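You operate a simulated robot arm through the tools that you are given. There is no shell and no other tool.

The job below is to be done with a simulated robot arm. You get a single attempt, and the scene is never put back.

Task
Pack the silver long steel tray on the top of the far bench. At the end: the clear rinse beaker is on the silver long steel tray; the silver steel cooler (marked "F2") from the top of the far bench stands on top of the grey vent stopper; the white stained filter disc is on the silver long steel tray; the grey mix cap is on the silver long steel tray; whatever was shut is shut again. Leave all else as you found it, and nothing knocked over. Set down upright: rinse beaker.

It is judged by the outcome, as a careful person would: the job done as asked, and still so three seconds after it is handed in. It fails if anything else is knocked over, pushed out of place, dropped, spilled or broken. A push-on lid holds only when it is set on centred and level and pressed home; a screw cap is set on level and turned clockwise until tight.

Robot
A 7-joint arm with a two-finger parallel gripper, fixed in place. Base frame: the origin is at the foot of the arm, x ahead of it, y to its left, z up; the work surface is at about z = 0.85. Lengths are in m, angles in rad, forces in N, time in s.
With the tool pointing down near the work surface it reaches from about 0.24 to 0.68 m from the base axis. Its first joint turns from -1.152 to 1.152 rad. Payload 2.4 kg.
The TCP is the grasp point between the finger pads, 0.03 m short of the fingertips. In the tool frame z runs along the fingers and y along their closing line. Largest opening 0.094 m; finger width 0.028, thickness 0.01; the body of the gripper, 0.05 by 0.096 m, starts 0.055 m behind the TCP.
Orientation is that of the tool frame in the base frame, as a unit quaternion [x, y, z, w]. With the fingers straight down and closing along the base's y, the tool's x points along the base's -x, its y along +y and its z along -z.

Tools
- The arm moves only by the tool play_rows. Its argument "motion" is a list that holds one entry, the list of rows, each a list of 7 numbers: the gripper command, from -1 (fully open) to 1 (shut), values between in proportion, then the shift along the tool's x, y, z in m, then the turn, a rotation vector about the tool's x, y, z in rad. In form: [[[claw, dx, dy, dz, wx, wy, wz], ...]]. A call has 1 to 20 rows; each row shifts and turns the commanded pose from where the row before left it, along the tool's axes as they then stand. Each row takes 0.2 s and may step no farther than 0.05 m and 0.15 rad from the row before; otherwise, or with a gripper value out of range, the whole call is refused. Where a pose cannot be reached the arm comes as near as it can. A force on the tool above 40 N (or 10 N above the force at the start of the call, whichever is more), or a blocked arm, ends the call early, and 0.2 s more pass. Each finger travels about 0.153 m/s and halts on what it meets, pressing with about 27 N; the grip force reading is that of the motor and also rises with nothing between the fingers. The clock runs only during rows and for 0.2 s after the last one: add rows that do not move to give the fingers time. The reply holds the time, the measured pose of the TCP, the force on the tool along the base axes, the opening and the grip force, in the units named above and with some noise, with the torque about the TCP (base axes, N m) and any sound that the robot's microphone picked up.
- Cameras (640 x 400 px; columns grow to the right, rows downward): "scene" is fixed at [0.04, 0.478, 1.4382]; the picture's right is [-0.71, -0.70, 0.00], its down [-0.44, 0.44, -0.78] and it looks along [0.55, -0.56, -0.62] (base axes); focal length 326 px, centre (320, 200). "wrist" rides on the gripper at [0.076, 0.014, -0.102] in the tool frame; the picture's right is [-0.18, 0.98, 0.00], its down [-0.75, -0.14, -0.64] and it looks along [-0.63, -0.12, 0.77] (tool axes); focal length 243 px, centre (320, 200). There is no depth. A picture from a camera that has moved, and an enlarged one, comes with that camera's place and axes in the base frame and with its lens.
- grab_frame(camera): a new picture of that camera. The clock stands still meanwhile.
- inspect(camera, box): a new picture of the part [left, top, right, bottom] of that camera's present view, enlarged. The clock stands still meanwhile.
- sign_off(): hands the job in; it is judged then, once.

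Nothing tells you positions but the pictures and the camera data. Unless the task says otherwise, let go and move clear before handing in.

The tools are called after "Call:" as a command line: name --argument value ..., lists and objects as JSON in quotes. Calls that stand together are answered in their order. play_rows: Moves the arm, as the interface text tells. Its arguments: {"type":"object","properties":{"motion":{"type":"array","items":{"type":"array","items":{"type":"array","items":{"type":"number"}}}}},"required":["motion"]} The other tools are called the same way: grab_frame (camera) takes a picture; inspect (camera, box) takes an enlarged picture of a part of a camera's view; sign_off () hands the job in.

At the start:

```text
time: 0.0
ee_pos: [0.3496, 0.0033, 1.1593]
orientation: [-0.001, 1.0, 0.0, 0.0]
ft_force: [0.5, -0.1, 0.0]
moment: [0.03, -0.01, 0.02]
grip_width: 0.0942
grasp_force: 0.1
```

scene: 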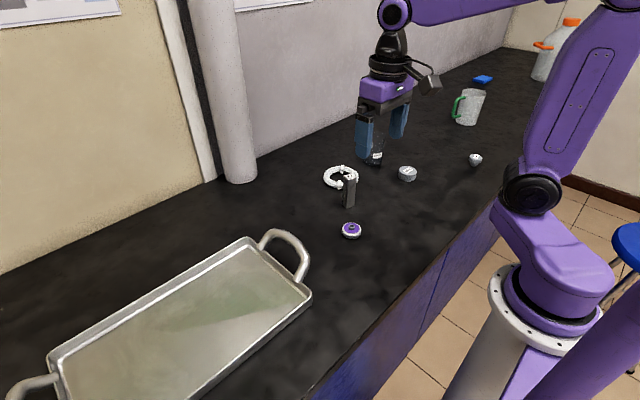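
wrist: 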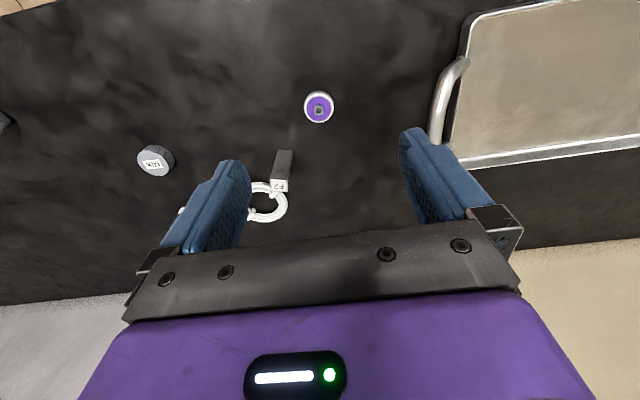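

I see a bench with a steel tray, a small upright cooler block inside or beside a white ring, a purple disc, a cap marked "MIX", a beaker with a green handle, and other items. I'll take enlarged looks before moving anything.

Call:
inspect --camera "scene" --box '[300, 130, 440, 250]'

Call:
inspect --camera "scene" --box '[420, 10, 600, 180]'

Call:
inspect --camera "wrist" --box '[100, 70, 380, 240]'

Call:
inspect --camera "scene" --box '[0, 200, 340, 400]'

```text
3.33 times, centred on (370, 190) of scene
camera zoom: at [0.04, 0.478, 1.4382], right [-0.71, -0.7, 0.0], down [-0.44, 0.44, -0.78], along [0.55, -0.56, -0.62], focal length 1086 px, centre (153, 233)
```

zoom: 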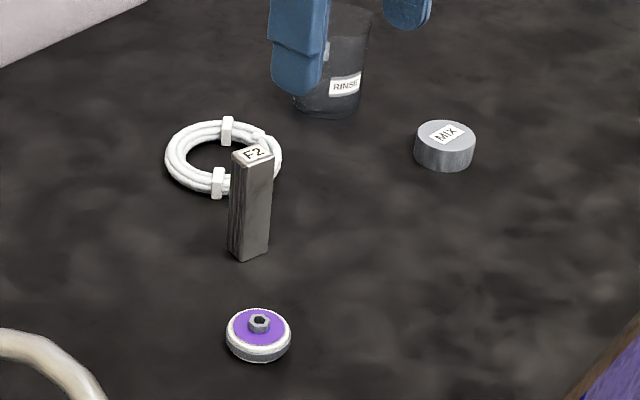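

```text
2.35 times, centred on (510, 95) of scene
camera zoom: at [0.04, 0.478, 1.4382], right [-0.71, -0.7, 0.0], down [-0.44, 0.44, -0.78], along [0.55, -0.56, -0.62], focal length 766 px, centre (-127, 447)
```

zoom: 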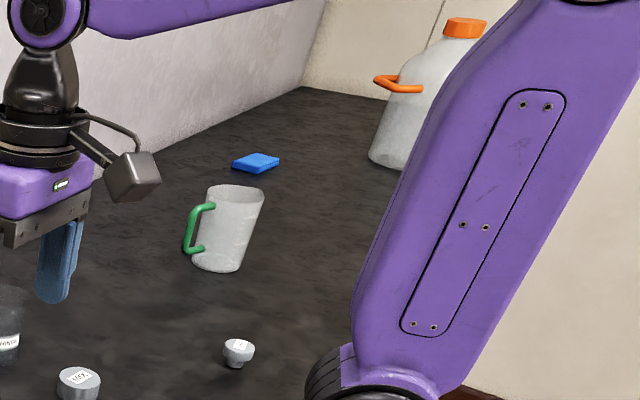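

```text
2.29 times, centred on (240, 155) of wrist
camera zoom: at [0.2738, 0.0171, 1.2613], right [0.18, 0.98, 0.0], down [0.75, -0.14, 0.64], along [0.63, -0.12, -0.77], focal length 555 px, centre (503, 303)
```

zoom: 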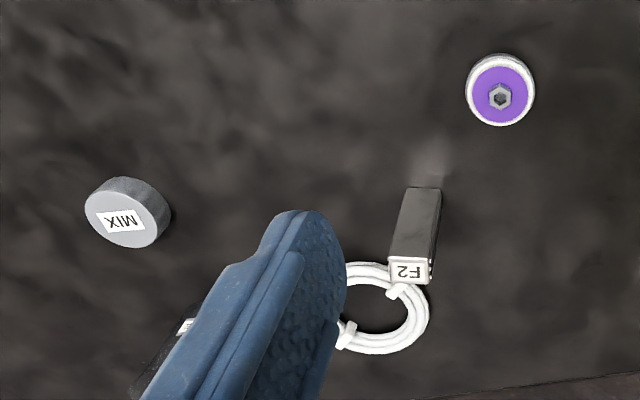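

```text
1.88 times, centred on (170, 300) of scene
camera zoom: at [0.04, 0.478, 1.4382], right [-0.71, -0.7, 0.0], down [-0.44, 0.44, -0.78], along [0.55, -0.56, -0.62], focal length 613 px, centre (602, 12)
```

zoom: 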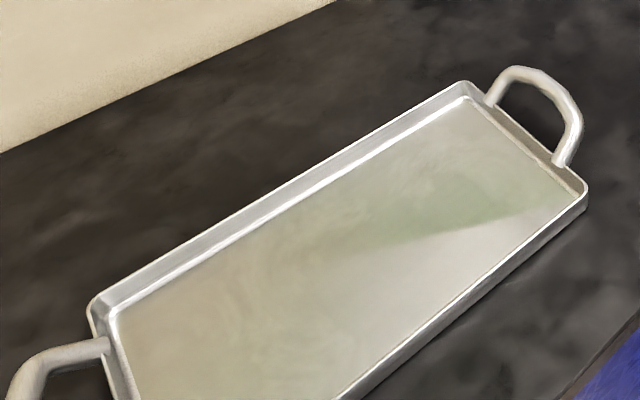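

I need to tell the disc-like items apart, so I'll zoom in on each small object more.

Call:
inspect --camera "scene" --box '[330, 210, 374, 244]'

Call:
inspect --camera "scene" --box '[460, 142, 494, 174]'

Call:
inspect --camera "wrist" --box '[290, 80, 350, 130]'

Call:
inspect --camera "scene" --box '[350, 120, 420, 190]'

Call:
inspect --camera "wrist" --box '[0, 80, 100, 160]'

Call:
inspect --camera "scene" --box '[500, 200, 640, 400]'

```text
11.76 times, centred on (352, 227) of scene
camera zoom: at [0.04, 0.478, 1.4382], right [-0.71, -0.7, 0.0], down [-0.44, 0.44, -0.78], along [0.55, -0.56, -0.62], focal length 3831 px, centre (-56, -118)
```

zoom: 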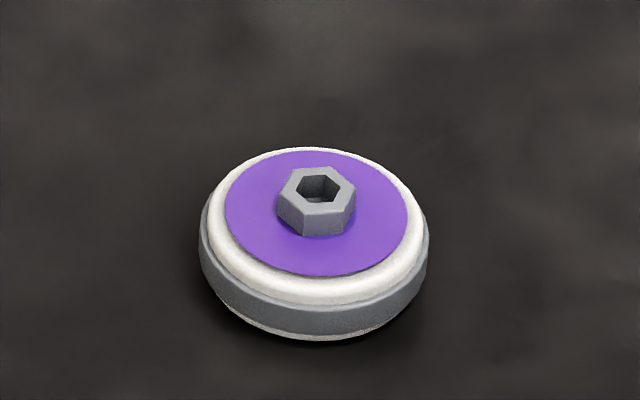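

```text
12.50 times, centred on (477, 158) of scene
camera zoom: at [0.04, 0.478, 1.4382], right [-0.71, -0.7, 0.0], down [-0.44, 0.44, -0.78], along [0.55, -0.56, -0.62], focal length 4071 px, centre (-1642, 725)
```

zoom: 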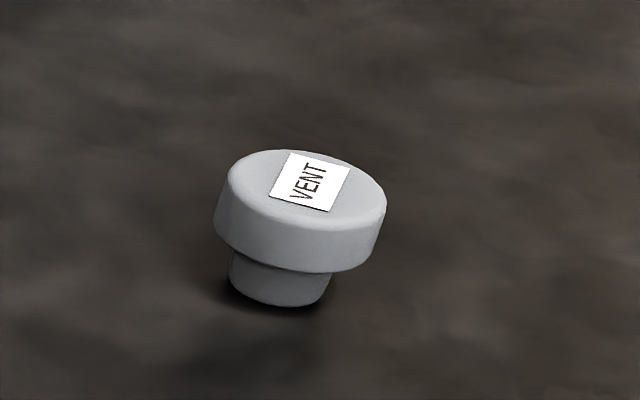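

```text
8.00 times, centred on (320, 105) of wrist
camera zoom: at [0.2738, 0.0171, 1.2613], right [0.18, 0.98, 0.0], down [0.75, -0.14, 0.64], along [0.63, -0.12, -0.77], focal length 1941 px, centre (320, 960)
```

zoom: 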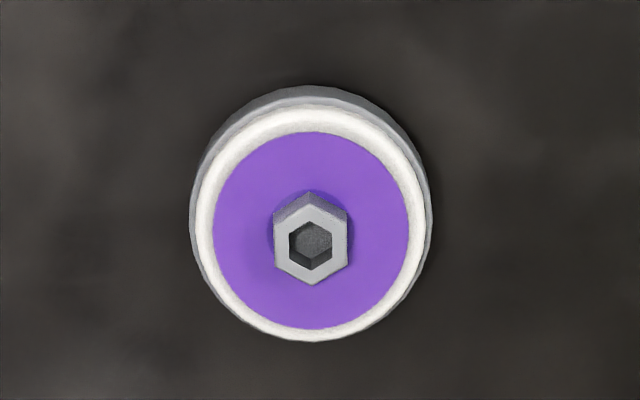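

```text
5.71 times, centred on (385, 155) of scene
camera zoom: at [0.04, 0.478, 1.4382], right [-0.71, -0.7, 0.0], down [-0.44, 0.44, -0.78], along [0.55, -0.56, -0.62], focal length 1861 px, centre (-51, 457)
```

zoom: 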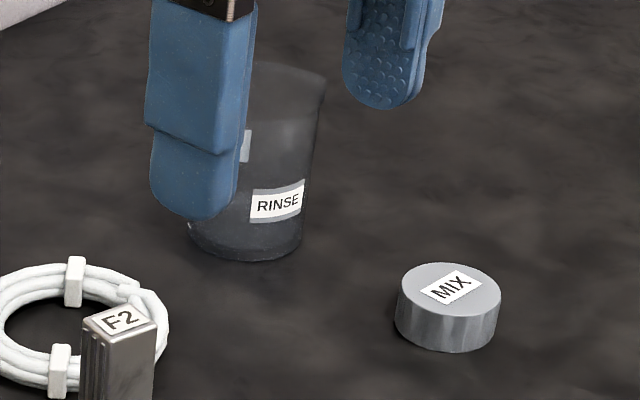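

```text
5.00 times, centred on (50, 120) of wrist
camera zoom: at [0.2738, 0.0171, 1.2613], right [0.18, 0.98, 0.0], down [0.75, -0.14, 0.64], along [0.63, -0.12, -0.77], focal length 1213 px, centre (1670, 600)
```

zoom: 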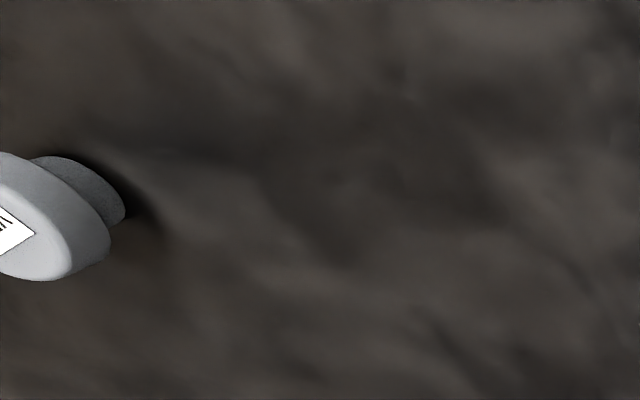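

```text
2.00 times, centred on (570, 300) of scene
camera zoom: at [0.04, 0.478, 1.4382], right [-0.71, -0.7, 0.0], down [-0.44, 0.44, -0.78], along [0.55, -0.56, -0.62], focal length 651 px, centre (-180, 0)
```

zoom: 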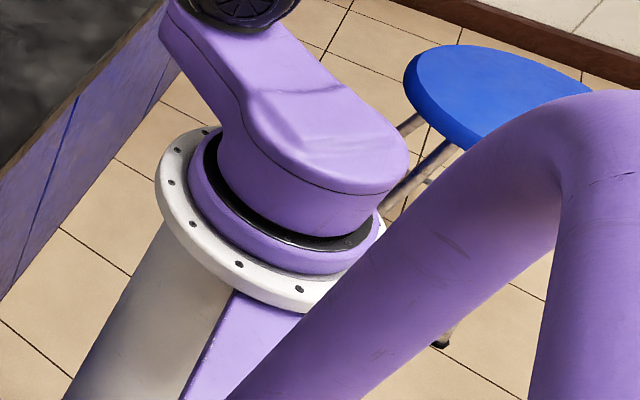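

The vent stopper, MIX cap, RINSE beaker and F2 cooler are identified; the white/purple disc still needs confirming as the filter disc. I'll move the arm right, high above everything, to survey with the wrist camera.

Call:
play_rows --motion '[[[-1, 0, -0.05, -0.01, 0, 0, 0], [-1, 0, -0.05, -0.01, 0, 0, 0], [-1, 0, -0.05, -0.01, 0, 0, 0], [-1, 0, -0.05, -0.01, 0, 0, 0], [-1, 0, -0.05, 0, 0, 0, 0], [-1, 0, -0.05, 0, 0, 0, 0], [-1, 0, 0, 0, 0, 0, 0]]]'

Call:
grab_frame --camera "wrist"

Call:
grab_frame --camera "scene"

```text
refused: row 1 steps farther than a row can; nothing moved
```

```text
taken
camera wrist: at [0.2738, 0.0171, 1.2613], right [0.18, 0.98, 0.0], down [0.75, -0.14, 0.64], along [0.63, -0.12, -0.77], focal length 243 px, centre (320, 200)
```

wrist: 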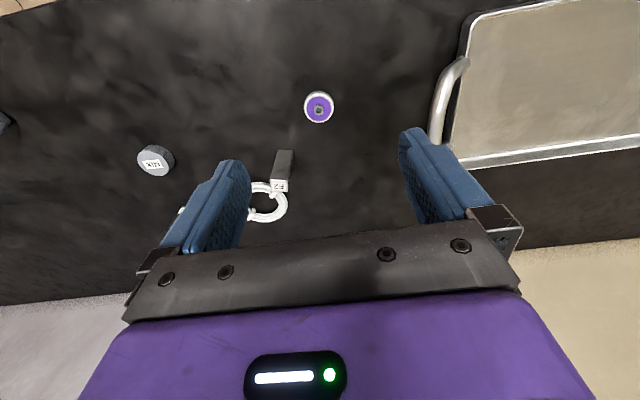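

```text
taken
```

scene: 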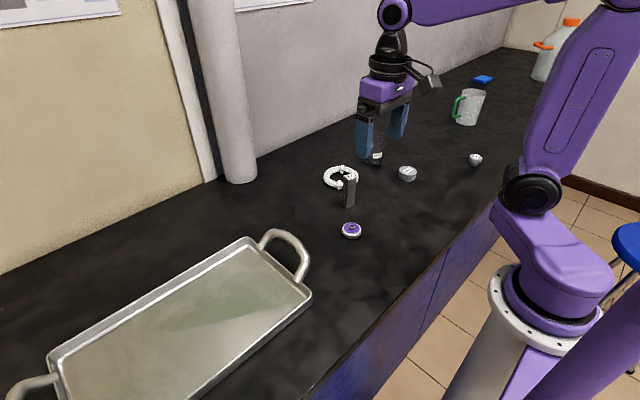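

The step was slightly too long because I combined two axes, so the row was refused and nothing moved. I'll repeat the survey move with smaller steps.

Call:
play_rows --motion '[[[-1, 0, -0.045, -0.01, 0, 0, 0], [-1, 0, -0.045, -0.01, 0, 0, 0], [-1, 0, -0.045, -0.01, 0, 0, 0], [-1, 0, -0.045, -0.01, 0, 0, 0], [-1, 0, -0.045, 0, 0, 0, 0], [-1, 0, -0.045, 0, 0, 0, 0], [-1, 0, 0, 0, 0, 0, 0]]]'

Call:
grab_frame --camera "wrist"

Call:
grab_frame --camera "scene"

```text
time: 1.6
ee_pos: [0.3481, -0.2684, 1.1983]
orientation: [0.0, 1.0, -0.001, 0.0]
ft_force: [0.3, 0.1, 0.0]
moment: [0.02, 0.01, -0.03]
grip_width: 0.094
grasp_force: 0.2
```

```text
taken
camera wrist: at [0.2728, -0.2542, 1.3001], right [0.18, 0.98, 0.0], down [0.75, -0.14, 0.64], along [0.63, -0.12, -0.77], focal length 243 px, centre (320, 200)
```

wrist: 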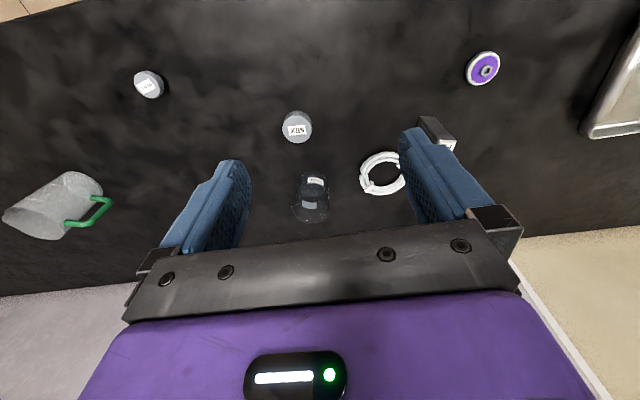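

```text
taken
```

scene: 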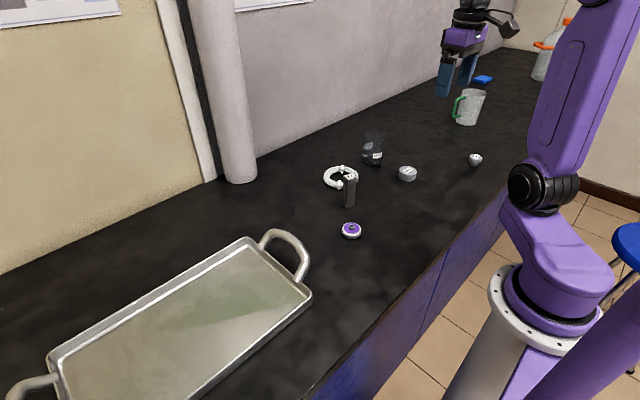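

Call:
inspect --camera "wrist" --box '[270, 90, 420, 235]'

Call:
inspect --camera "scene" --box '[350, 120, 420, 190]'

Call:
inspect --camera "wrist" --box '[0, 60, 180, 250]'

Call:
inspect --camera "scene" --box '[430, 70, 510, 130]'

```text
2.76 times, centred on (345, 162) of wrist
camera zoom: at [0.2728, -0.2542, 1.3001], right [0.18, 0.98, 0.0], down [0.75, -0.14, 0.64], along [0.63, -0.12, -0.77], focal length 669 px, centre (251, 303)
```

zoom: 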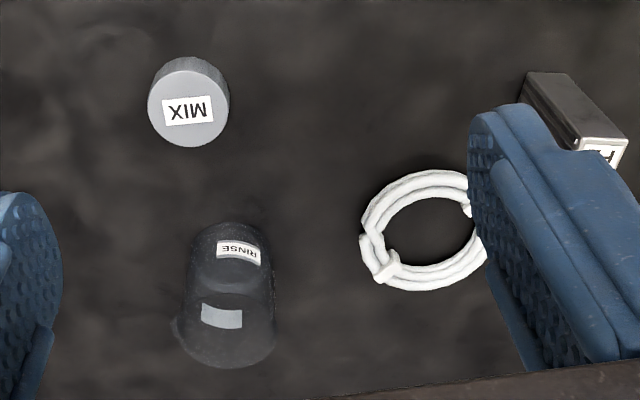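

```text
5.71 times, centred on (385, 155) of scene
camera zoom: at [0.04, 0.4779, 1.4382], right [-0.71, -0.7, 0.0], down [-0.44, 0.44, -0.78], along [0.55, -0.56, -0.62], focal length 1861 px, centre (-51, 457)
```

zoom: 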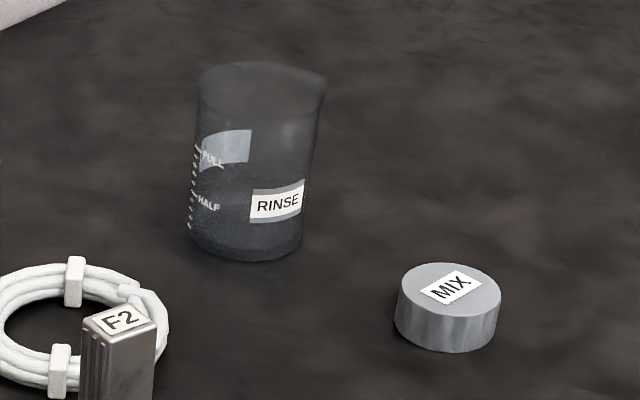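

```text
2.11 times, centred on (90, 155) of wrist
camera zoom: at [0.2728, -0.2542, 1.3001], right [0.18, 0.98, 0.0], down [0.75, -0.14, 0.64], along [0.63, -0.12, -0.77], focal length 511 px, centre (804, 295)
```

zoom: 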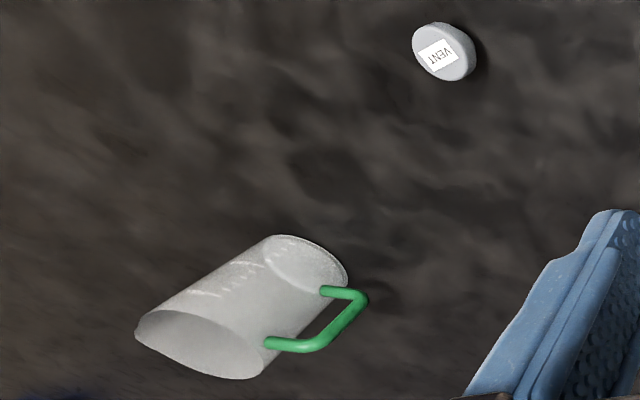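

```text
6.67 times, centred on (470, 100) of scene
camera zoom: at [0.04, 0.4779, 1.4382], right [-0.71, -0.7, 0.0], down [-0.44, 0.44, -0.78], along [0.55, -0.56, -0.62], focal length 2171 px, centre (-680, 867)
```

zoom: 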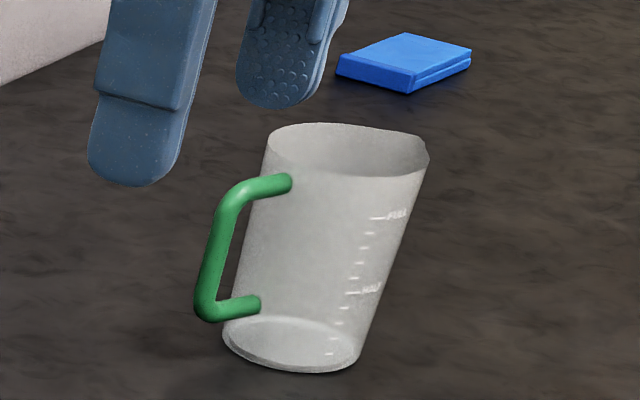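

No other white disc is visible so far. I'll turn the wrist camera right to check the far right end of the bench before concluding.

Call:
play_rows --motion '[[[-1, 0, 0, 0, 0, 0, 0.145], [-1, 0, 0, 0, 0, 0, 0.145], [-1, 0, 0, 0, 0, 0, 0.145], [-1, 0, 0, 0, 0, 0, 0.145], [-1, 0, 0, 0, 0, 0, 0.145], [-1, 0, 0, 0, 0, 0, 0.145], [-1, 0, 0, 0, 0, 0, 0.145], [-1, 0, 0, 0, 0, 0, 0.145], [-1, 0, 0, 0, 0, 0, 0]]]'

Call:
grab_frame --camera "wrist"

```text
time: 3.6
ee_pos: [0.35, -0.2677, 1.1987]
orientation: [0.549, 0.836, 0.0, 0.0]
ft_force: [0.3, -0.5, 0.7]
moment: [0.0, -0.02, -0.04]
grip_width: 0.0941
grasp_force: 0.1
```

```text
taken
camera wrist: at [0.3324, -0.1914, 1.301], right [0.98, 0.22, 0.0], down [0.17, -0.75, 0.64], along [0.14, -0.63, -0.77], focal length 243 px, centre (320, 200)
```

wrist: 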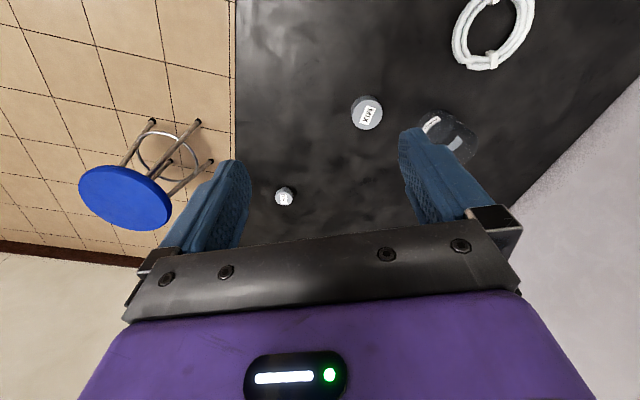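

Nothing new on the right. I'll turn back and survey the left side, including a closer look at the disc.

Call:
play_rows --motion '[[[-1, 0, 0, 0, 0, 0, -0.145], [-1, 0, 0, 0, 0, 0, -0.145], [-1, 0, 0, 0, 0, 0, -0.145], [-1, 0, 0, 0, 0, 0, -0.145], [-1, 0, 0, 0, 0, 0, -0.145], [-1, 0, 0, 0, 0, 0, -0.145], [-1, 0, 0, 0, 0, 0, -0.145], [-1, 0, 0, 0, 0, 0, -0.145], [-1, 0, 0.05, 0, 0, 0, 0], [-1, 0, 0.05, 0, 0, 0, 0], [-1, 0, 0.05, 0, 0, 0, 0], [-1, 0, 0.05, 0, 0, 0, 0], [-1, 0, 0.05, 0, 0, 0, 0], [-1, 0, 0.05, 0, 0, 0, 0], [-1, 0, 0.05, 0, 0, 0, 0], [-1, 0, 0.05, 0, 0, 0, 0], [-1, 0, 0, 0, 0, 0, 0]]]'

Call:
grab_frame --camera "wrist"

```text
time: 7.2
ee_pos: [0.3488, 0.1324, 1.1998]
orientation: [0.0, 1.0, 0.0, 0.0]
ft_force: [-0.2, -0.2, -0.1]
moment: [-0.01, 0.0, 0.03]
grip_width: 0.0938
grasp_force: 0.0
```

```text
taken
camera wrist: at [0.2732, 0.146, 1.3018], right [0.18, 0.98, 0.0], down [0.75, -0.14, 0.64], along [0.63, -0.12, -0.77], focal length 243 px, centre (320, 200)
```

wrist: 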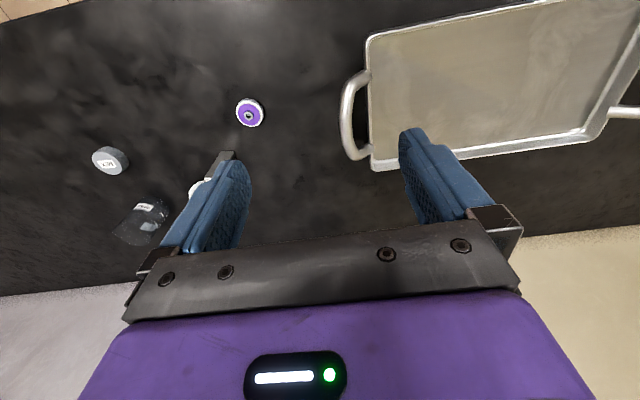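

The whole tray is visible from here and it is empty. I'll glance further left too, to rule out another disc.

Call:
play_rows --motion '[[[-1, 0, 0, 0, 0, 0, -0.145], [-1, 0, 0, 0, 0, 0, -0.145], [-1, 0, 0, 0, 0, 0, -0.145], [-1, 0, 0, 0, 0, 0, -0.145], [-1, 0, 0, 0, 0, 0, -0.145], [-1, 0, 0, 0, 0, 0, -0.145], [-1, 0, 0, 0, 0, 0, -0.145], [-1, 0, 0, 0, 0, 0, 0]]]'

Call:
grab_frame --camera "wrist"

```text
time: 9.0
ee_pos: [0.3497, 0.1329, 1.1994]
orientation: [-0.487, 0.873, 0.0, 0.0]
ft_force: [0.2, 0.1, 0.6]
moment: [-0.02, 0.0, -0.01]
grip_width: 0.0938
grasp_force: 0.1
```

```text
taken
camera wrist: at [0.2978, 0.0754, 1.3016], right [-0.74, 0.67, 0.0], down [0.52, 0.57, 0.64], along [0.43, 0.47, -0.77], focal length 243 px, centre (320, 200)
```

wrist: 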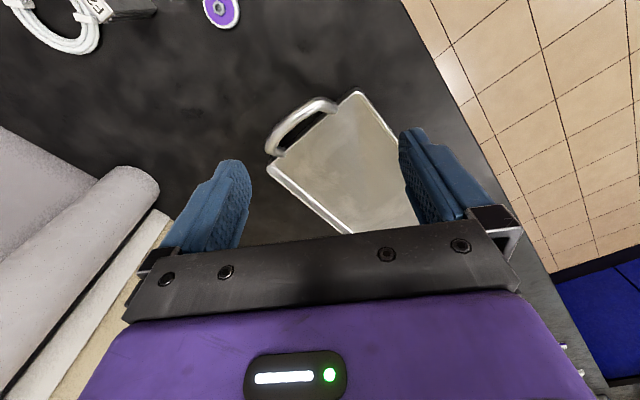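

There's a second blue cabinet on the left/near side. I'll enlarge that area.

Call:
inspect --camera "wrist" --box '[530, 230, 640, 400]'

Call:
play_rows --motion '[[[-1, 0, 0, 0, 0, 0, -0.145], [-1, 0, 0, 0, 0, 0, -0.145], [-1, 0, 0, 0, 0, 0, -0.145], [-1, 0, 0, 0, 0, 0, -0.145], [-1, 0, 0, 0, 0, 0, -0.145], [-1, 0, 0, 0, 0, 0, 0]]]'

Call:
grab_frame --camera "wrist"

```text
2.35 times, centred on (585, 315) of wrist
camera zoom: at [0.2978, 0.0754, 1.3016], right [-0.74, 0.67, 0.0], down [0.52, 0.57, 0.64], along [0.43, 0.47, -0.77], focal length 571 px, centre (-304, -71)
```

zoom: 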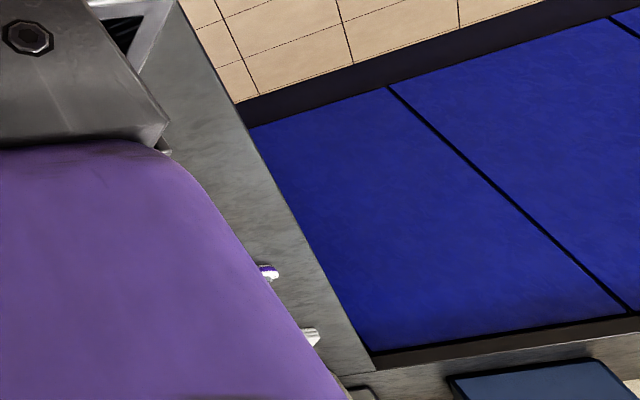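

```text
time: 10.4
ee_pos: [0.3499, 0.1329, 1.2]
orientation: [0.765, -0.644, 0.0, 0.001]
ft_force: [-0.5, -0.3, 0.2]
moment: [-0.01, -0.01, 0.03]
grip_width: 0.0939
grasp_force: 0.0
```

```text
taken
camera wrist: at [0.3489, 0.055, 1.3012], right [-1.0, 0.01, 0.0], down [0.01, 0.77, 0.64], along [0.01, 0.64, -0.77], focal length 243 px, centre (320, 200)
```

wrist: 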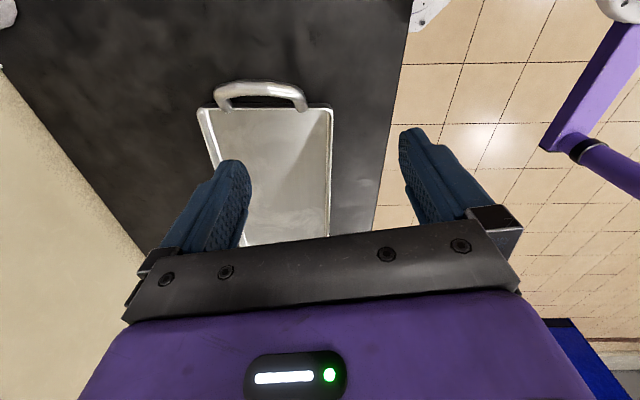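

There are other objects far out on the left end of the bench, well beyond reach (about y = 1.7). I'll turn so that they clear the gripper in the picture and see what they are.

Call:
play_rows --motion '[[[-1, 0, 0, 0, 0, 0, 0.145], [-1, 0, 0, 0, 0, 0, 0.145], [-1, 0, 0, 0, 0, 0, 0.145], [-1, 0, 0, 0, 0, 0, 0.145], [-1, 0, 0, 0, 0, 0, 0.145], [-1, 0, 0, 0, 0, 0, 0.12], [-1, 0, 0, 0, 0, 0, 0]]]'

Call:
inspect --camera "wrist" --box '[540, 260, 640, 400]'

```text
time: 12.0
ee_pos: [0.3498, 0.1326, 1.199]
orientation: [-0.432, 0.902, 0.001, 0.0]
ft_force: [0.2, 0.1, -0.1]
moment: [0.02, 0.01, -0.03]
grip_width: 0.0942
grasp_force: 0.0
```

```text
2.86 times, centred on (590, 330) of wrist
camera zoom: at [0.2909, 0.0824, 1.3014], right [-0.65, 0.76, 0.0], down [0.58, 0.5, 0.64], along [0.49, 0.42, -0.77], focal length 693 px, centre (-451, -171)
```

zoom: 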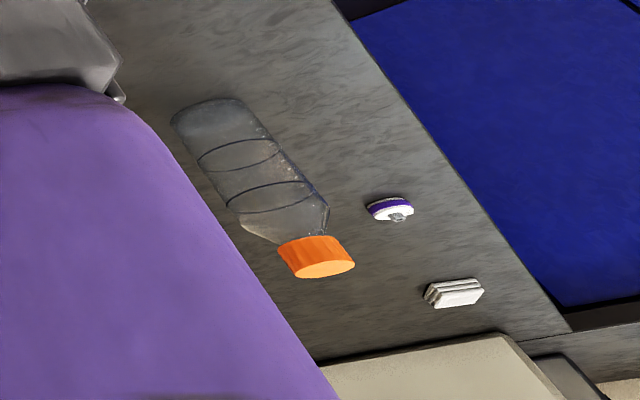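

The second bench off to the left holds another, white-topped disc about 1.7 m away. It isn't on this bench and is out of reach, so the white/purple-stained disc near (0.406, -0.009) is the target. I'll square up the gripper and go above it.

Call:
play_rows --motion '[[[-1, 0, 0, 0, 0, 0, 0.145], [-1, 0, 0, 0, 0, 0, 0.145], [-1, 0, 0, 0, 0, 0, 0.145], [-1, 0, 0, 0, 0, 0, 0.145], [-1, 0, 0, 0, 0, 0, 0.145], [-1, 0, 0, 0, 0, 0, 0.145], [-1, 0, 0, 0, 0, 0, 0.025], [-1, -0.014, -0.0354, 0.03, 0, 0, 0], [-1, -0.014, -0.0354, 0.03, 0, 0, 0], [-1, -0.014, -0.0354, 0.03, 0, 0, 0], [-1, -0.014, -0.0354, 0.03, 0, 0, 0], [-1, 0, 0, 0.03, 0, 0, 0], [-1, 0, 0, 0, 0, 0, 0]]]'

Call:
grab_frame --camera "wrist"

```text
time: 14.8
ee_pos: [0.406, -0.0073, 1.049]
orientation: [0.0, 1.0, 0.0, 0.0]
ft_force: [-0.7, 0.2, -0.5]
moment: [0.0, 0.02, -0.01]
grip_width: 0.0941
grasp_force: 0.1
```

```text
taken
camera wrist: at [0.33, 0.0068, 1.1497], right [0.18, 0.98, 0.0], down [0.75, -0.14, 0.64], along [0.63, -0.12, -0.77], focal length 243 px, centre (320, 200)
```

wrist: 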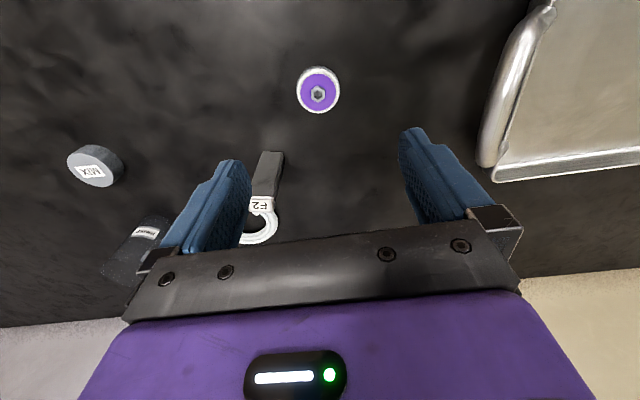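

The disc lines up almost exactly under the grasp point. I'll descend over it to just above the bench.

Call:
play_rows --motion '[[[-1, -0.002, -0.002, 0.035, 0, 0, 0], [-1, 0, 0, 0.035, 0, 0, 0], [-1, 0, 0, 0.035, 0, 0, 0], [-1, 0, 0, 0.03, 0, 0, 0], [-1, 0, 0, 0.015, 0, 0, 0], [-1, 0, 0, 0.012, 0, 0, 0], [-1, 0, 0, 0, 0, 0, 0]]]'

Call:
inspect --camera "scene" --box '[290, 140, 430, 260]'

Call:
grab_frame --camera "wrist"

```text
time: 16.4
ee_pos: [0.4071, -0.0112, 0.8872]
orientation: [0.001, 1.0, 0.0, 0.001]
ft_force: [-0.6, 0.7, -0.6]
moment: [0.0, 0.02, 0.0]
grip_width: 0.0942
grasp_force: 0.0
```

```text
3.33 times, centred on (360, 200) of scene
camera zoom: at [0.04, 0.478, 1.4382], right [-0.71, -0.7, 0.0], down [-0.44, 0.44, -0.78], along [0.55, -0.56, -0.62], focal length 1086 px, centre (187, 200)
```

zoom: 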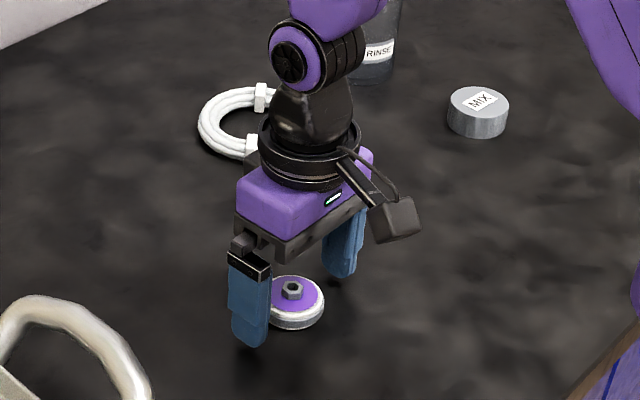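

```text
taken
camera wrist: at [0.3312, 0.0034, 0.9881], right [0.18, 0.98, 0.0], down [0.75, -0.14, 0.64], along [0.63, -0.12, -0.77], focal length 243 px, centre (320, 200)
```

wrist: 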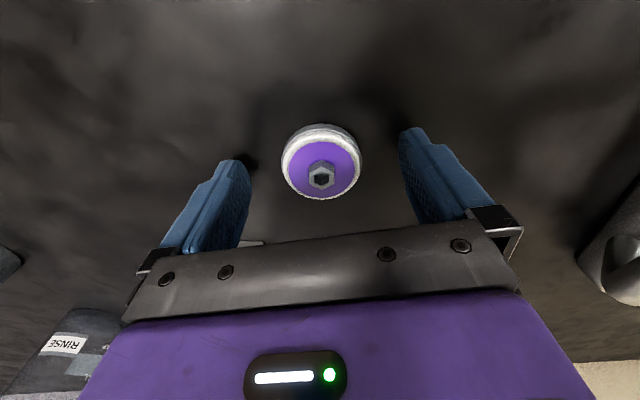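

The disc sits centred between the fingers. I'll drop a few millimetres and close.

Call:
play_rows --motion '[[[-1, 0.002, 0.001, 0.004, 0, 0, 0], [-0.3, 0, 0, 0, 0, 0, 0], [0.2, 0, 0, 0, 0, 0, 0], [0.6, 0, 0, 0, 0, 0, 0], [1, 0, 0, 0, 0, 0, 0], [1, 0, 0, 0, 0, 0, 0], [1, 0, 0, 0, 0, 0, 0]]]'

Call:
grab_frame --camera "wrist"

```text
time: 18.0
ee_pos: [0.4059, -0.0098, 0.8828]
orientation: [0.0, 1.0, 0.0, 0.0]
ft_force: [0.3, -0.1, -0.1]
moment: [-0.01, -0.02, -0.02]
grip_width: 0.0469
grasp_force: 27.0
```

```text
taken
camera wrist: at [0.3293, 0.0043, 0.9843], right [0.18, 0.98, 0.0], down [0.75, -0.14, 0.64], along [0.63, -0.12, -0.77], focal length 243 px, centre (320, 200)
```

wrist: 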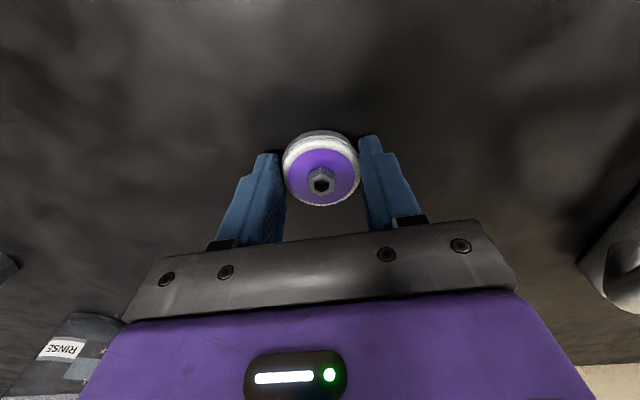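

The disc is held (opening 0.047 m). I'll lift it and carry it over the tray.

Call:
play_rows --motion '[[[1, 0, 0, -0.01, 0, 0, 0], [1, 0, 0, -0.025, 0, 0, 0], [1, 0, 0, -0.04, 0, 0, 0], [1, 0, 0, -0.045, 0, 0, 0], [1, 0, 0, -0.045, 0, 0, 0], [1, 0, 0.035, 0, 0, 0, 0], [1, 0, 0.045, 0, 0, 0, 0], [1, 0.004, 0.045, 0, 0, 0, 0], [1, 0.004, 0.045, 0, 0, 0, 0], [1, 0.004, 0.045, 0, 0, 0, 0], [1, 0.004, 0.045, 0, 0, 0, 0], [1, 0, 0.02, 0, 0, 0, 0], [1, 0, 0, 0, 0, 0, 0]]]'

Call:
grab_frame --camera "wrist"

Call:
grab_frame --camera "scene"

```text
time: 20.8
ee_pos: [0.3896, 0.2728, 1.0475]
orientation: [0.001, 1.0, 0.0, 0.0]
ft_force: [-0.4, 0.7, -0.6]
moment: [0.01, -0.01, -0.02]
grip_width: 0.0472
grasp_force: 27.1
```

```text
taken
camera wrist: at [0.3149, 0.2859, 1.1494], right [0.18, 0.98, 0.0], down [0.75, -0.14, 0.64], along [0.63, -0.12, -0.77], focal length 243 px, centre (320, 200)
```

wrist: 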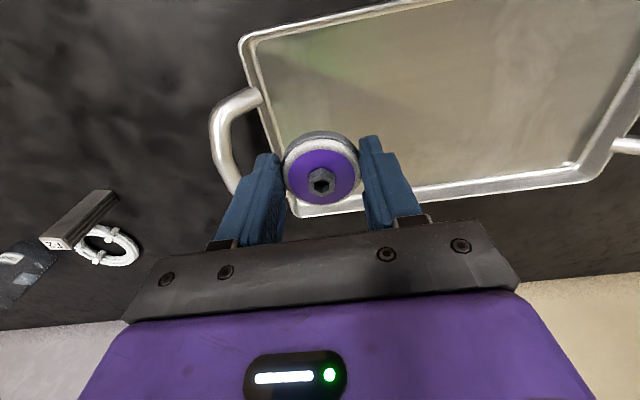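

```text
taken
```

scene: 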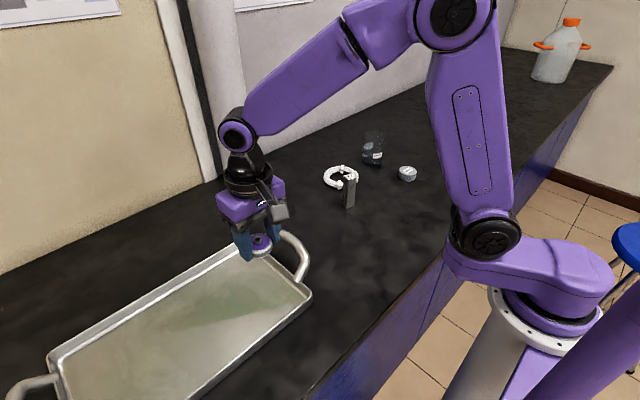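

The tray floor lies below, with the near edge at about x = 0.335 and the right inner edge at about y = 0.21. I'll shift slightly further in and lower to near the tray floor.

Call:
play_rows --motion '[[[1, -0.005, 0.015, 0.02, 0, 0, 0], [1, 0, 0, 0.035, 0, 0, 0], [1, 0, 0, 0.035, 0, 0, 0], [1, 0, 0, 0.035, 0, 0, 0], [1, 0, 0, 0.02, 0, 0, 0], [1, 0, 0, 0.006, 0, 0, 0], [1, 0, 0, 0, 0, 0, 0]]]'

Call:
inspect --camera "scene" --box '[190, 180, 350, 310]'

```text
time: 22.4
ee_pos: [0.3949, 0.2849, 0.897]
orientation: [0.001, 1.0, 0.0, 0.0]
ft_force: [-1.0, 0.5, -0.8]
moment: [0.01, -0.01, 0.01]
grip_width: 0.0475
grasp_force: 26.7
```

```text
3.08 times, centred on (270, 245) of scene
camera zoom: at [0.04, 0.478, 1.4382], right [-0.71, -0.7, 0.0], down [-0.44, 0.44, -0.78], along [0.55, -0.56, -0.62], focal length 1002 px, centre (474, 62)
```

zoom: 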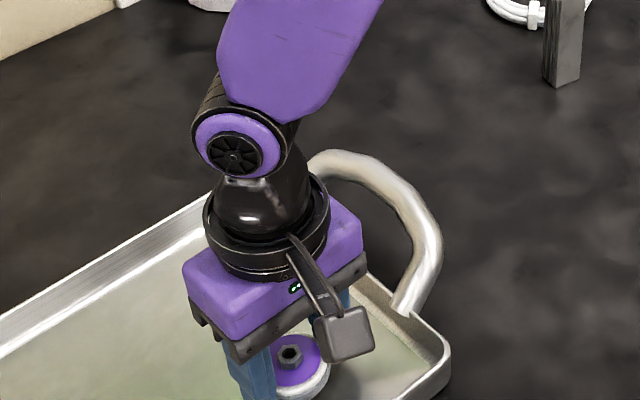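

Clear of the rim. I'll creep down in small steps and watch the force.

Call:
play_rows --motion '[[[1, 0, 0, 0.003, 0, 0, 0], [1, 0, 0, 0, 0, 0, 0]]]'

Call:
play_rows --motion '[[[1, 0, 0, 0.002, 0, 0, 0], [1, 0, 0, 0, 0, 0, 0]]]'

Call:
play_rows --motion '[[[1, 0, 0, 0.002, 0, 0, 0], [1, 0, 0, 0, 0, 0, 0]]]'

```text
time: 23.0
ee_pos: [0.3955, 0.2859, 0.8949]
orientation: [0.001, 1.0, 0.0, 0.0]
ft_force: [0.1, 0.6, 0.0]
moment: [0.02, -0.01, -0.02]
grip_width: 0.0474
grasp_force: 26.6
```

```text
time: 23.6
ee_pos: [0.394, 0.2851, 0.8937]
orientation: [0.001, 1.0, 0.001, 0.0]
ft_force: [0.9, -0.5, -0.5]
moment: [0.05, -0.02, -0.01]
grip_width: 0.0474
grasp_force: 26.9
```

```text
time: 24.2
ee_pos: [0.3952, 0.2847, 0.8916]
orientation: [0.0, 1.0, 0.0, 0.0]
ft_force: [0.3, -0.6, -0.9]
moment: [0.02, -0.01, -0.01]
grip_width: 0.0472
grasp_force: 26.9
```

Call:
play_rows --motion '[[[1, 0, 0, 0.002, 0, 0, 0], [1, 0, 0, 0, 0, 0, 0]]]'

Call:
play_rows --motion '[[[1, 0, 0, 0.001, 0, 0, 0], [1, 0, 0, 0, 0, 0, 0]]]'

Call:
play_rows --motion '[[[1, 0, 0, 0.001, 0, 0, 0], [1, 0, 0, 0, 0, 0, 0]]]'

```text
time: 24.8
ee_pos: [0.3956, 0.2851, 0.8887]
orientation: [0.0, 1.0, 0.0, 0.0]
ft_force: [-0.7, 0.0, -0.1]
moment: [0.01, -0.01, -0.01]
grip_width: 0.0472
grasp_force: 27.4
```

```text
time: 25.4
ee_pos: [0.3955, 0.2851, 0.887]
orientation: [0.0, 1.0, 0.0, 0.001]
ft_force: [-0.3, 1.1, -0.2]
moment: [0.02, -0.03, 0.01]
grip_width: 0.0472
grasp_force: 27.3
```

```text
time: 26.0
ee_pos: [0.3942, 0.285, 0.8861]
orientation: [0.0, 1.0, 0.0, 0.0]
ft_force: [0.2, -0.6, 0.5]
moment: [0.0, -0.02, -0.05]
grip_width: 0.0469
grasp_force: 27.1
```

The force still reads zero, so the disc isn't touching yet. I'll keep creeping down.

Call:
play_rows --motion '[[[1, 0, 0, 0.001, 0, 0, 0], [1, 0, 0, 0, 0, 0, 0]]]'

Call:
play_rows --motion '[[[1, 0, 0, 0.001, 0, 0, 0], [1, 0, 0, 0, 0, 0, 0]]]'

Call:
inspect --camera "scene" --box '[240, 260, 320, 330]'

```text
time: 26.6
ee_pos: [0.3964, 0.2843, 0.8856]
orientation: [0.0, 1.0, 0.0, 0.001]
ft_force: [-3.0, -2.9, 17.5]
moment: [-0.05, 0.05, 0.05]
grip_width: 0.047
grasp_force: 27.1
```

```text
time: 27.2
ee_pos: [0.3957, 0.2863, 0.8847]
orientation: [0.0, 1.0, 0.001, 0.001]
ft_force: [1.1, -0.3, 18.6]
moment: [-0.07, -0.09, 0.06]
grip_width: 0.047
grasp_force: 28.2
```

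```text
5.71 times, centred on (280, 295) of scene
camera zoom: at [0.0398, 0.4778, 1.4382], right [-0.71, -0.7, 0.0], down [-0.44, 0.44, -0.78], along [0.55, -0.56, -0.62], focal length 1861 px, centre (549, -343)
```

zoom: 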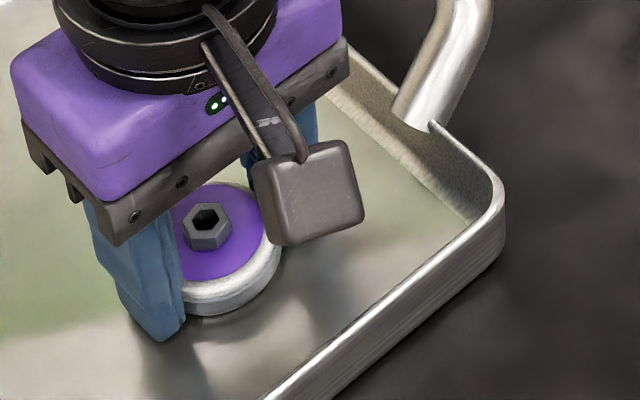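

The disc touches the tray floor. I'll let go, opening gradually, then rise.

Call:
play_rows --motion '[[[1, 0, 0, -0.001, 0, 0, 0], [-0.1, 0, 0, 0, 0, 0, 0], [-0.3, 0, 0, 0, 0, 0, 0], [-0.6, 0, 0, 0, 0, 0, 0], [-0.6, 0, 0, 0, 0, 0, 0], [-0.6, 0, 0, -0.02, 0, 0, 0], [-0.6, 0, 0, -0.04, 0, 0, 0], [-0.6, 0, 0, -0.045, 0, 0, 0], [-1, 0, 0, -0.045, 0, 0, 0], [-1, 0, 0, -0.03, 0, 0, 0], [-1, 0, 0, 0, 0, 0, 0]]]'

Call:
grab_frame --camera "wrist"

```text
time: 29.6
ee_pos: [0.3945, 0.2849, 1.066]
orientation: [0.0, 1.0, 0.001, 0.0]
ft_force: [-0.1, 0.0, -0.2]
moment: [0.01, -0.01, 0.03]
grip_width: 0.0938
grasp_force: 0.0
```

```text
taken
camera wrist: at [0.3185, 0.2994, 1.1686], right [0.18, 0.98, 0.0], down [0.75, -0.14, 0.64], along [0.63, -0.12, -0.77], focal length 243 px, centre (320, 200)
```

wrist: 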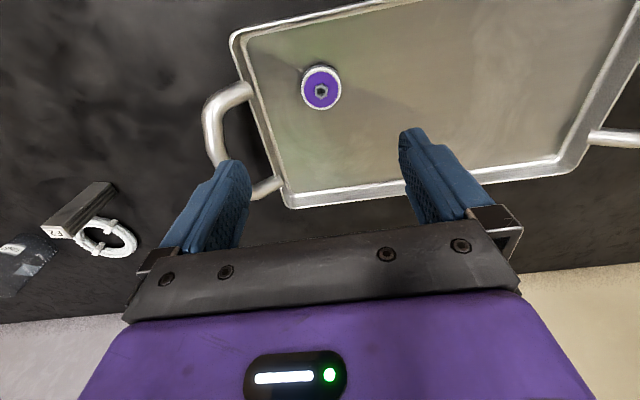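

The disc rests flat on the tray. Next is the MIX cap near (0.447, -0.33).

Call:
play_rows --motion '[[[-1, -0.004, -0.047, 0.0, 0, 0, 0], [-1, -0.004, -0.047, 0, 0, 0, 0], [-1, -0.004, -0.047, 0, 0, 0, 0], [-1, -0.004, -0.047, 0, 0, 0, 0], [-1, -0.004, -0.047, 0, 0, 0, 0], [-1, -0.004, -0.047, 0, 0, 0, 0], [-1, -0.004, -0.047, 0, 0, 0, 0], [-1, -0.004, -0.047, 0, 0, 0, 0], [-1, -0.004, -0.047, 0, 0, 0, 0], [-1, -0.004, -0.047, 0, 0, 0, 0], [-1, -0.004, -0.047, 0, 0, 0, 0], [-1, -0.004, -0.047, 0, 0, 0, 0], [-1, -0.004, -0.047, 0.02, 0, 0, 0], [-1, 0, -0.005, 0.0, 0, 0, 0], [-1, 0, 0, 0, 0, 0, 0]]]'

Call:
grab_frame --camera "wrist"

```text
refused: row 13 steps farther than a row can; nothing moved
```

```text
taken
camera wrist: at [0.3185, 0.2994, 1.1686], right [0.18, 0.98, 0.0], down [0.75, -0.14, 0.64], along [0.63, -0.12, -0.77], focal length 243 px, centre (320, 200)
```

wrist: 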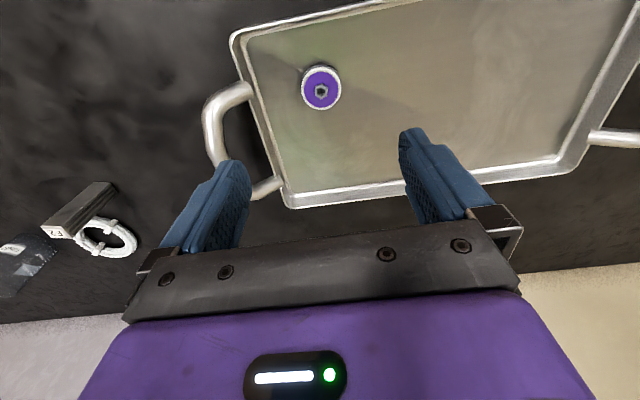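

One row was just too long again. I'll resend the move to the cap with the descent in a separate row.

Call:
play_rows --motion '[[[-1, -0.004, -0.047, 0.0, 0, 0, 0], [-1, -0.004, -0.047, 0, 0, 0, 0], [-1, -0.004, -0.047, 0, 0, 0, 0], [-1, -0.004, -0.047, 0, 0, 0, 0], [-1, -0.004, -0.047, 0, 0, 0, 0], [-1, -0.004, -0.047, 0, 0, 0, 0], [-1, -0.004, -0.047, 0, 0, 0, 0], [-1, -0.004, -0.047, 0, 0, 0, 0], [-1, -0.004, -0.047, 0, 0, 0, 0], [-1, -0.004, -0.047, 0, 0, 0, 0], [-1, -0.004, -0.047, 0, 0, 0, 0], [-1, -0.004, -0.047, 0, 0, 0, 0], [-1, -0.004, -0.047, 0, 0, 0, 0], [-1, 0, -0.005, 0.02, 0, 0, 0], [-1, 0, 0, 0, 0, 0, 0]]]'

Call:
grab_frame --camera "wrist"

Call:
grab_frame --camera "scene"

```text
time: 32.8
ee_pos: [0.4471, -0.3314, 1.0438]
orientation: [0.0, 1.0, -0.001, 0.0]
ft_force: [0.0, 0.0, 0.1]
moment: [0.01, 0.0, 0.0]
grip_width: 0.094
grasp_force: 0.1
```

```text
taken
camera wrist: at [0.3704, -0.317, 1.146], right [0.18, 0.98, 0.0], down [0.75, -0.14, 0.64], along [0.63, -0.12, -0.77], focal length 243 px, centre (320, 200)
```

wrist: 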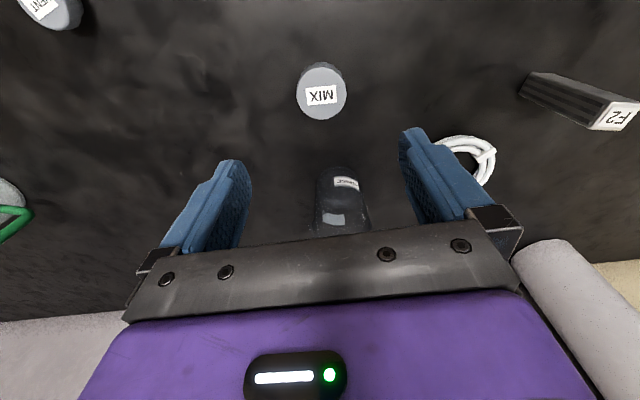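

```text
taken
```

scene: 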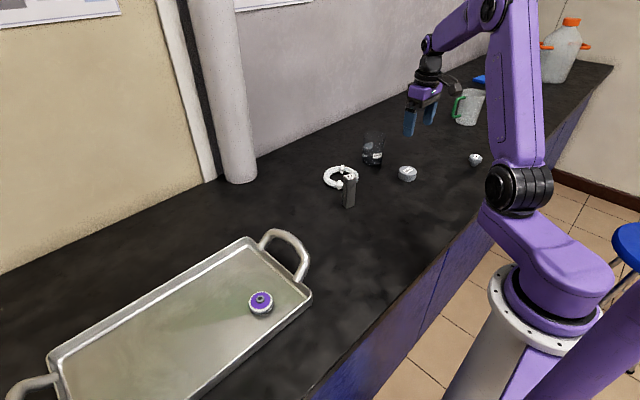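

The cap is centred below the gripper. I'll descend to grip it.

Call:
play_rows --motion '[[[-1, 0, 0.001, 0.04, 0, 0, 0], [-1, 0, 0, 0.04, 0, 0, 0], [-1, 0, 0, 0.04, 0, 0, 0], [-1, 0, 0, 0.02, 0, 0, 0], [-1, 0, 0, 0.015, 0, 0, 0], [-1, 0, 0, 0, 0, 0, 0]]]'

Call:
grab_frame --camera "wrist"

Call:
inspect --camera "scene" --box '[360, 120, 450, 200]'

```text
time: 34.2
ee_pos: [0.4467, -0.3307, 0.8889]
orientation: [0.0, 1.0, -0.001, -0.001]
ft_force: [0.0, 0.9, 1.1]
moment: [0.01, 0.0, 0.0]
grip_width: 0.0938
grasp_force: 0.1
```

```text
taken
camera wrist: at [0.3703, -0.3157, 0.9919], right [0.18, 0.98, 0.0], down [0.75, -0.14, 0.64], along [0.63, -0.12, -0.77], focal length 243 px, centre (320, 200)
```

wrist: 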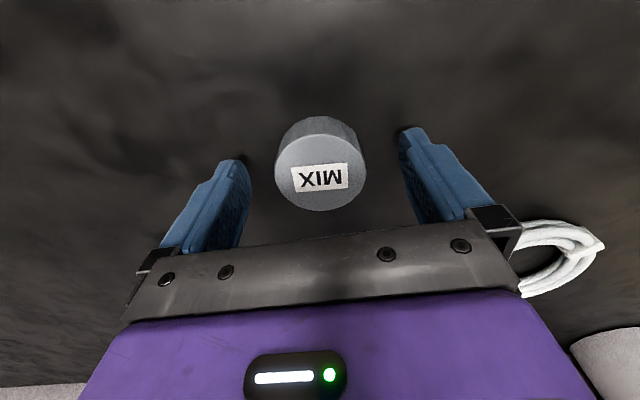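

```text
5.00 times, centred on (405, 160) of scene
camera zoom: at [0.04, 0.478, 1.4382], right [-0.71, -0.7, 0.0], down [-0.44, 0.44, -0.78], along [0.55, -0.56, -0.62], focal length 1628 px, centre (-105, 400)
```

zoom: 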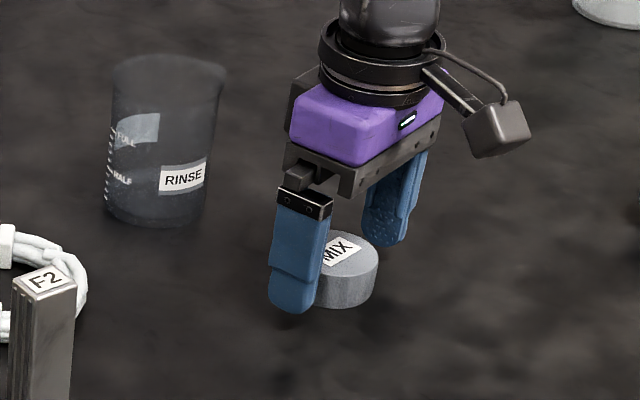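

Call:
play_rows --motion '[[[-1, 0, 0, 0.003, 0, 0, 0], [-0.5, 0, 0, 0, 0, 0, 0], [0, 0, 0, 0, 0, 0, 0], [0.5, 0, 0, 0, 0, 0, 0], [1, 0, 0, 0, 0, 0, 0], [1, 0, 0, 0, 0, 0, 0], [1, 0, 0, 0, 0, 0, 0]]]'

Call:
grab_frame --camera "wrist"

```text
time: 35.8
ee_pos: [0.4469, -0.3298, 0.8874]
orientation: [0.001, 1.0, 0.0, 0.0]
ft_force: [0.9, -0.6, 0.4]
moment: [0.03, -0.01, 0.02]
grip_width: 0.0516
grasp_force: 26.8
```

```text
taken
camera wrist: at [0.3708, -0.3154, 0.9894], right [0.18, 0.98, 0.0], down [0.75, -0.14, 0.64], along [0.63, -0.12, -0.77], focal length 243 px, centre (320, 200)
```

wrist: 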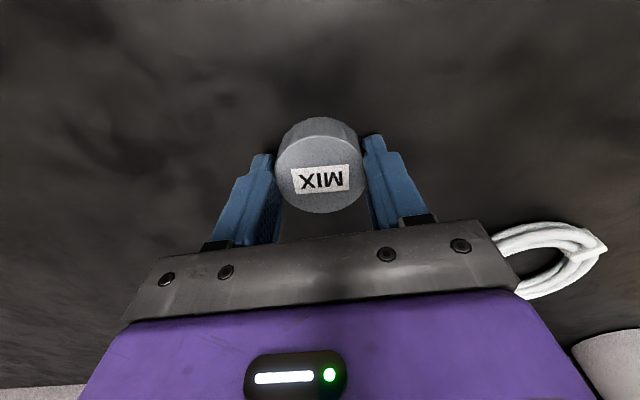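

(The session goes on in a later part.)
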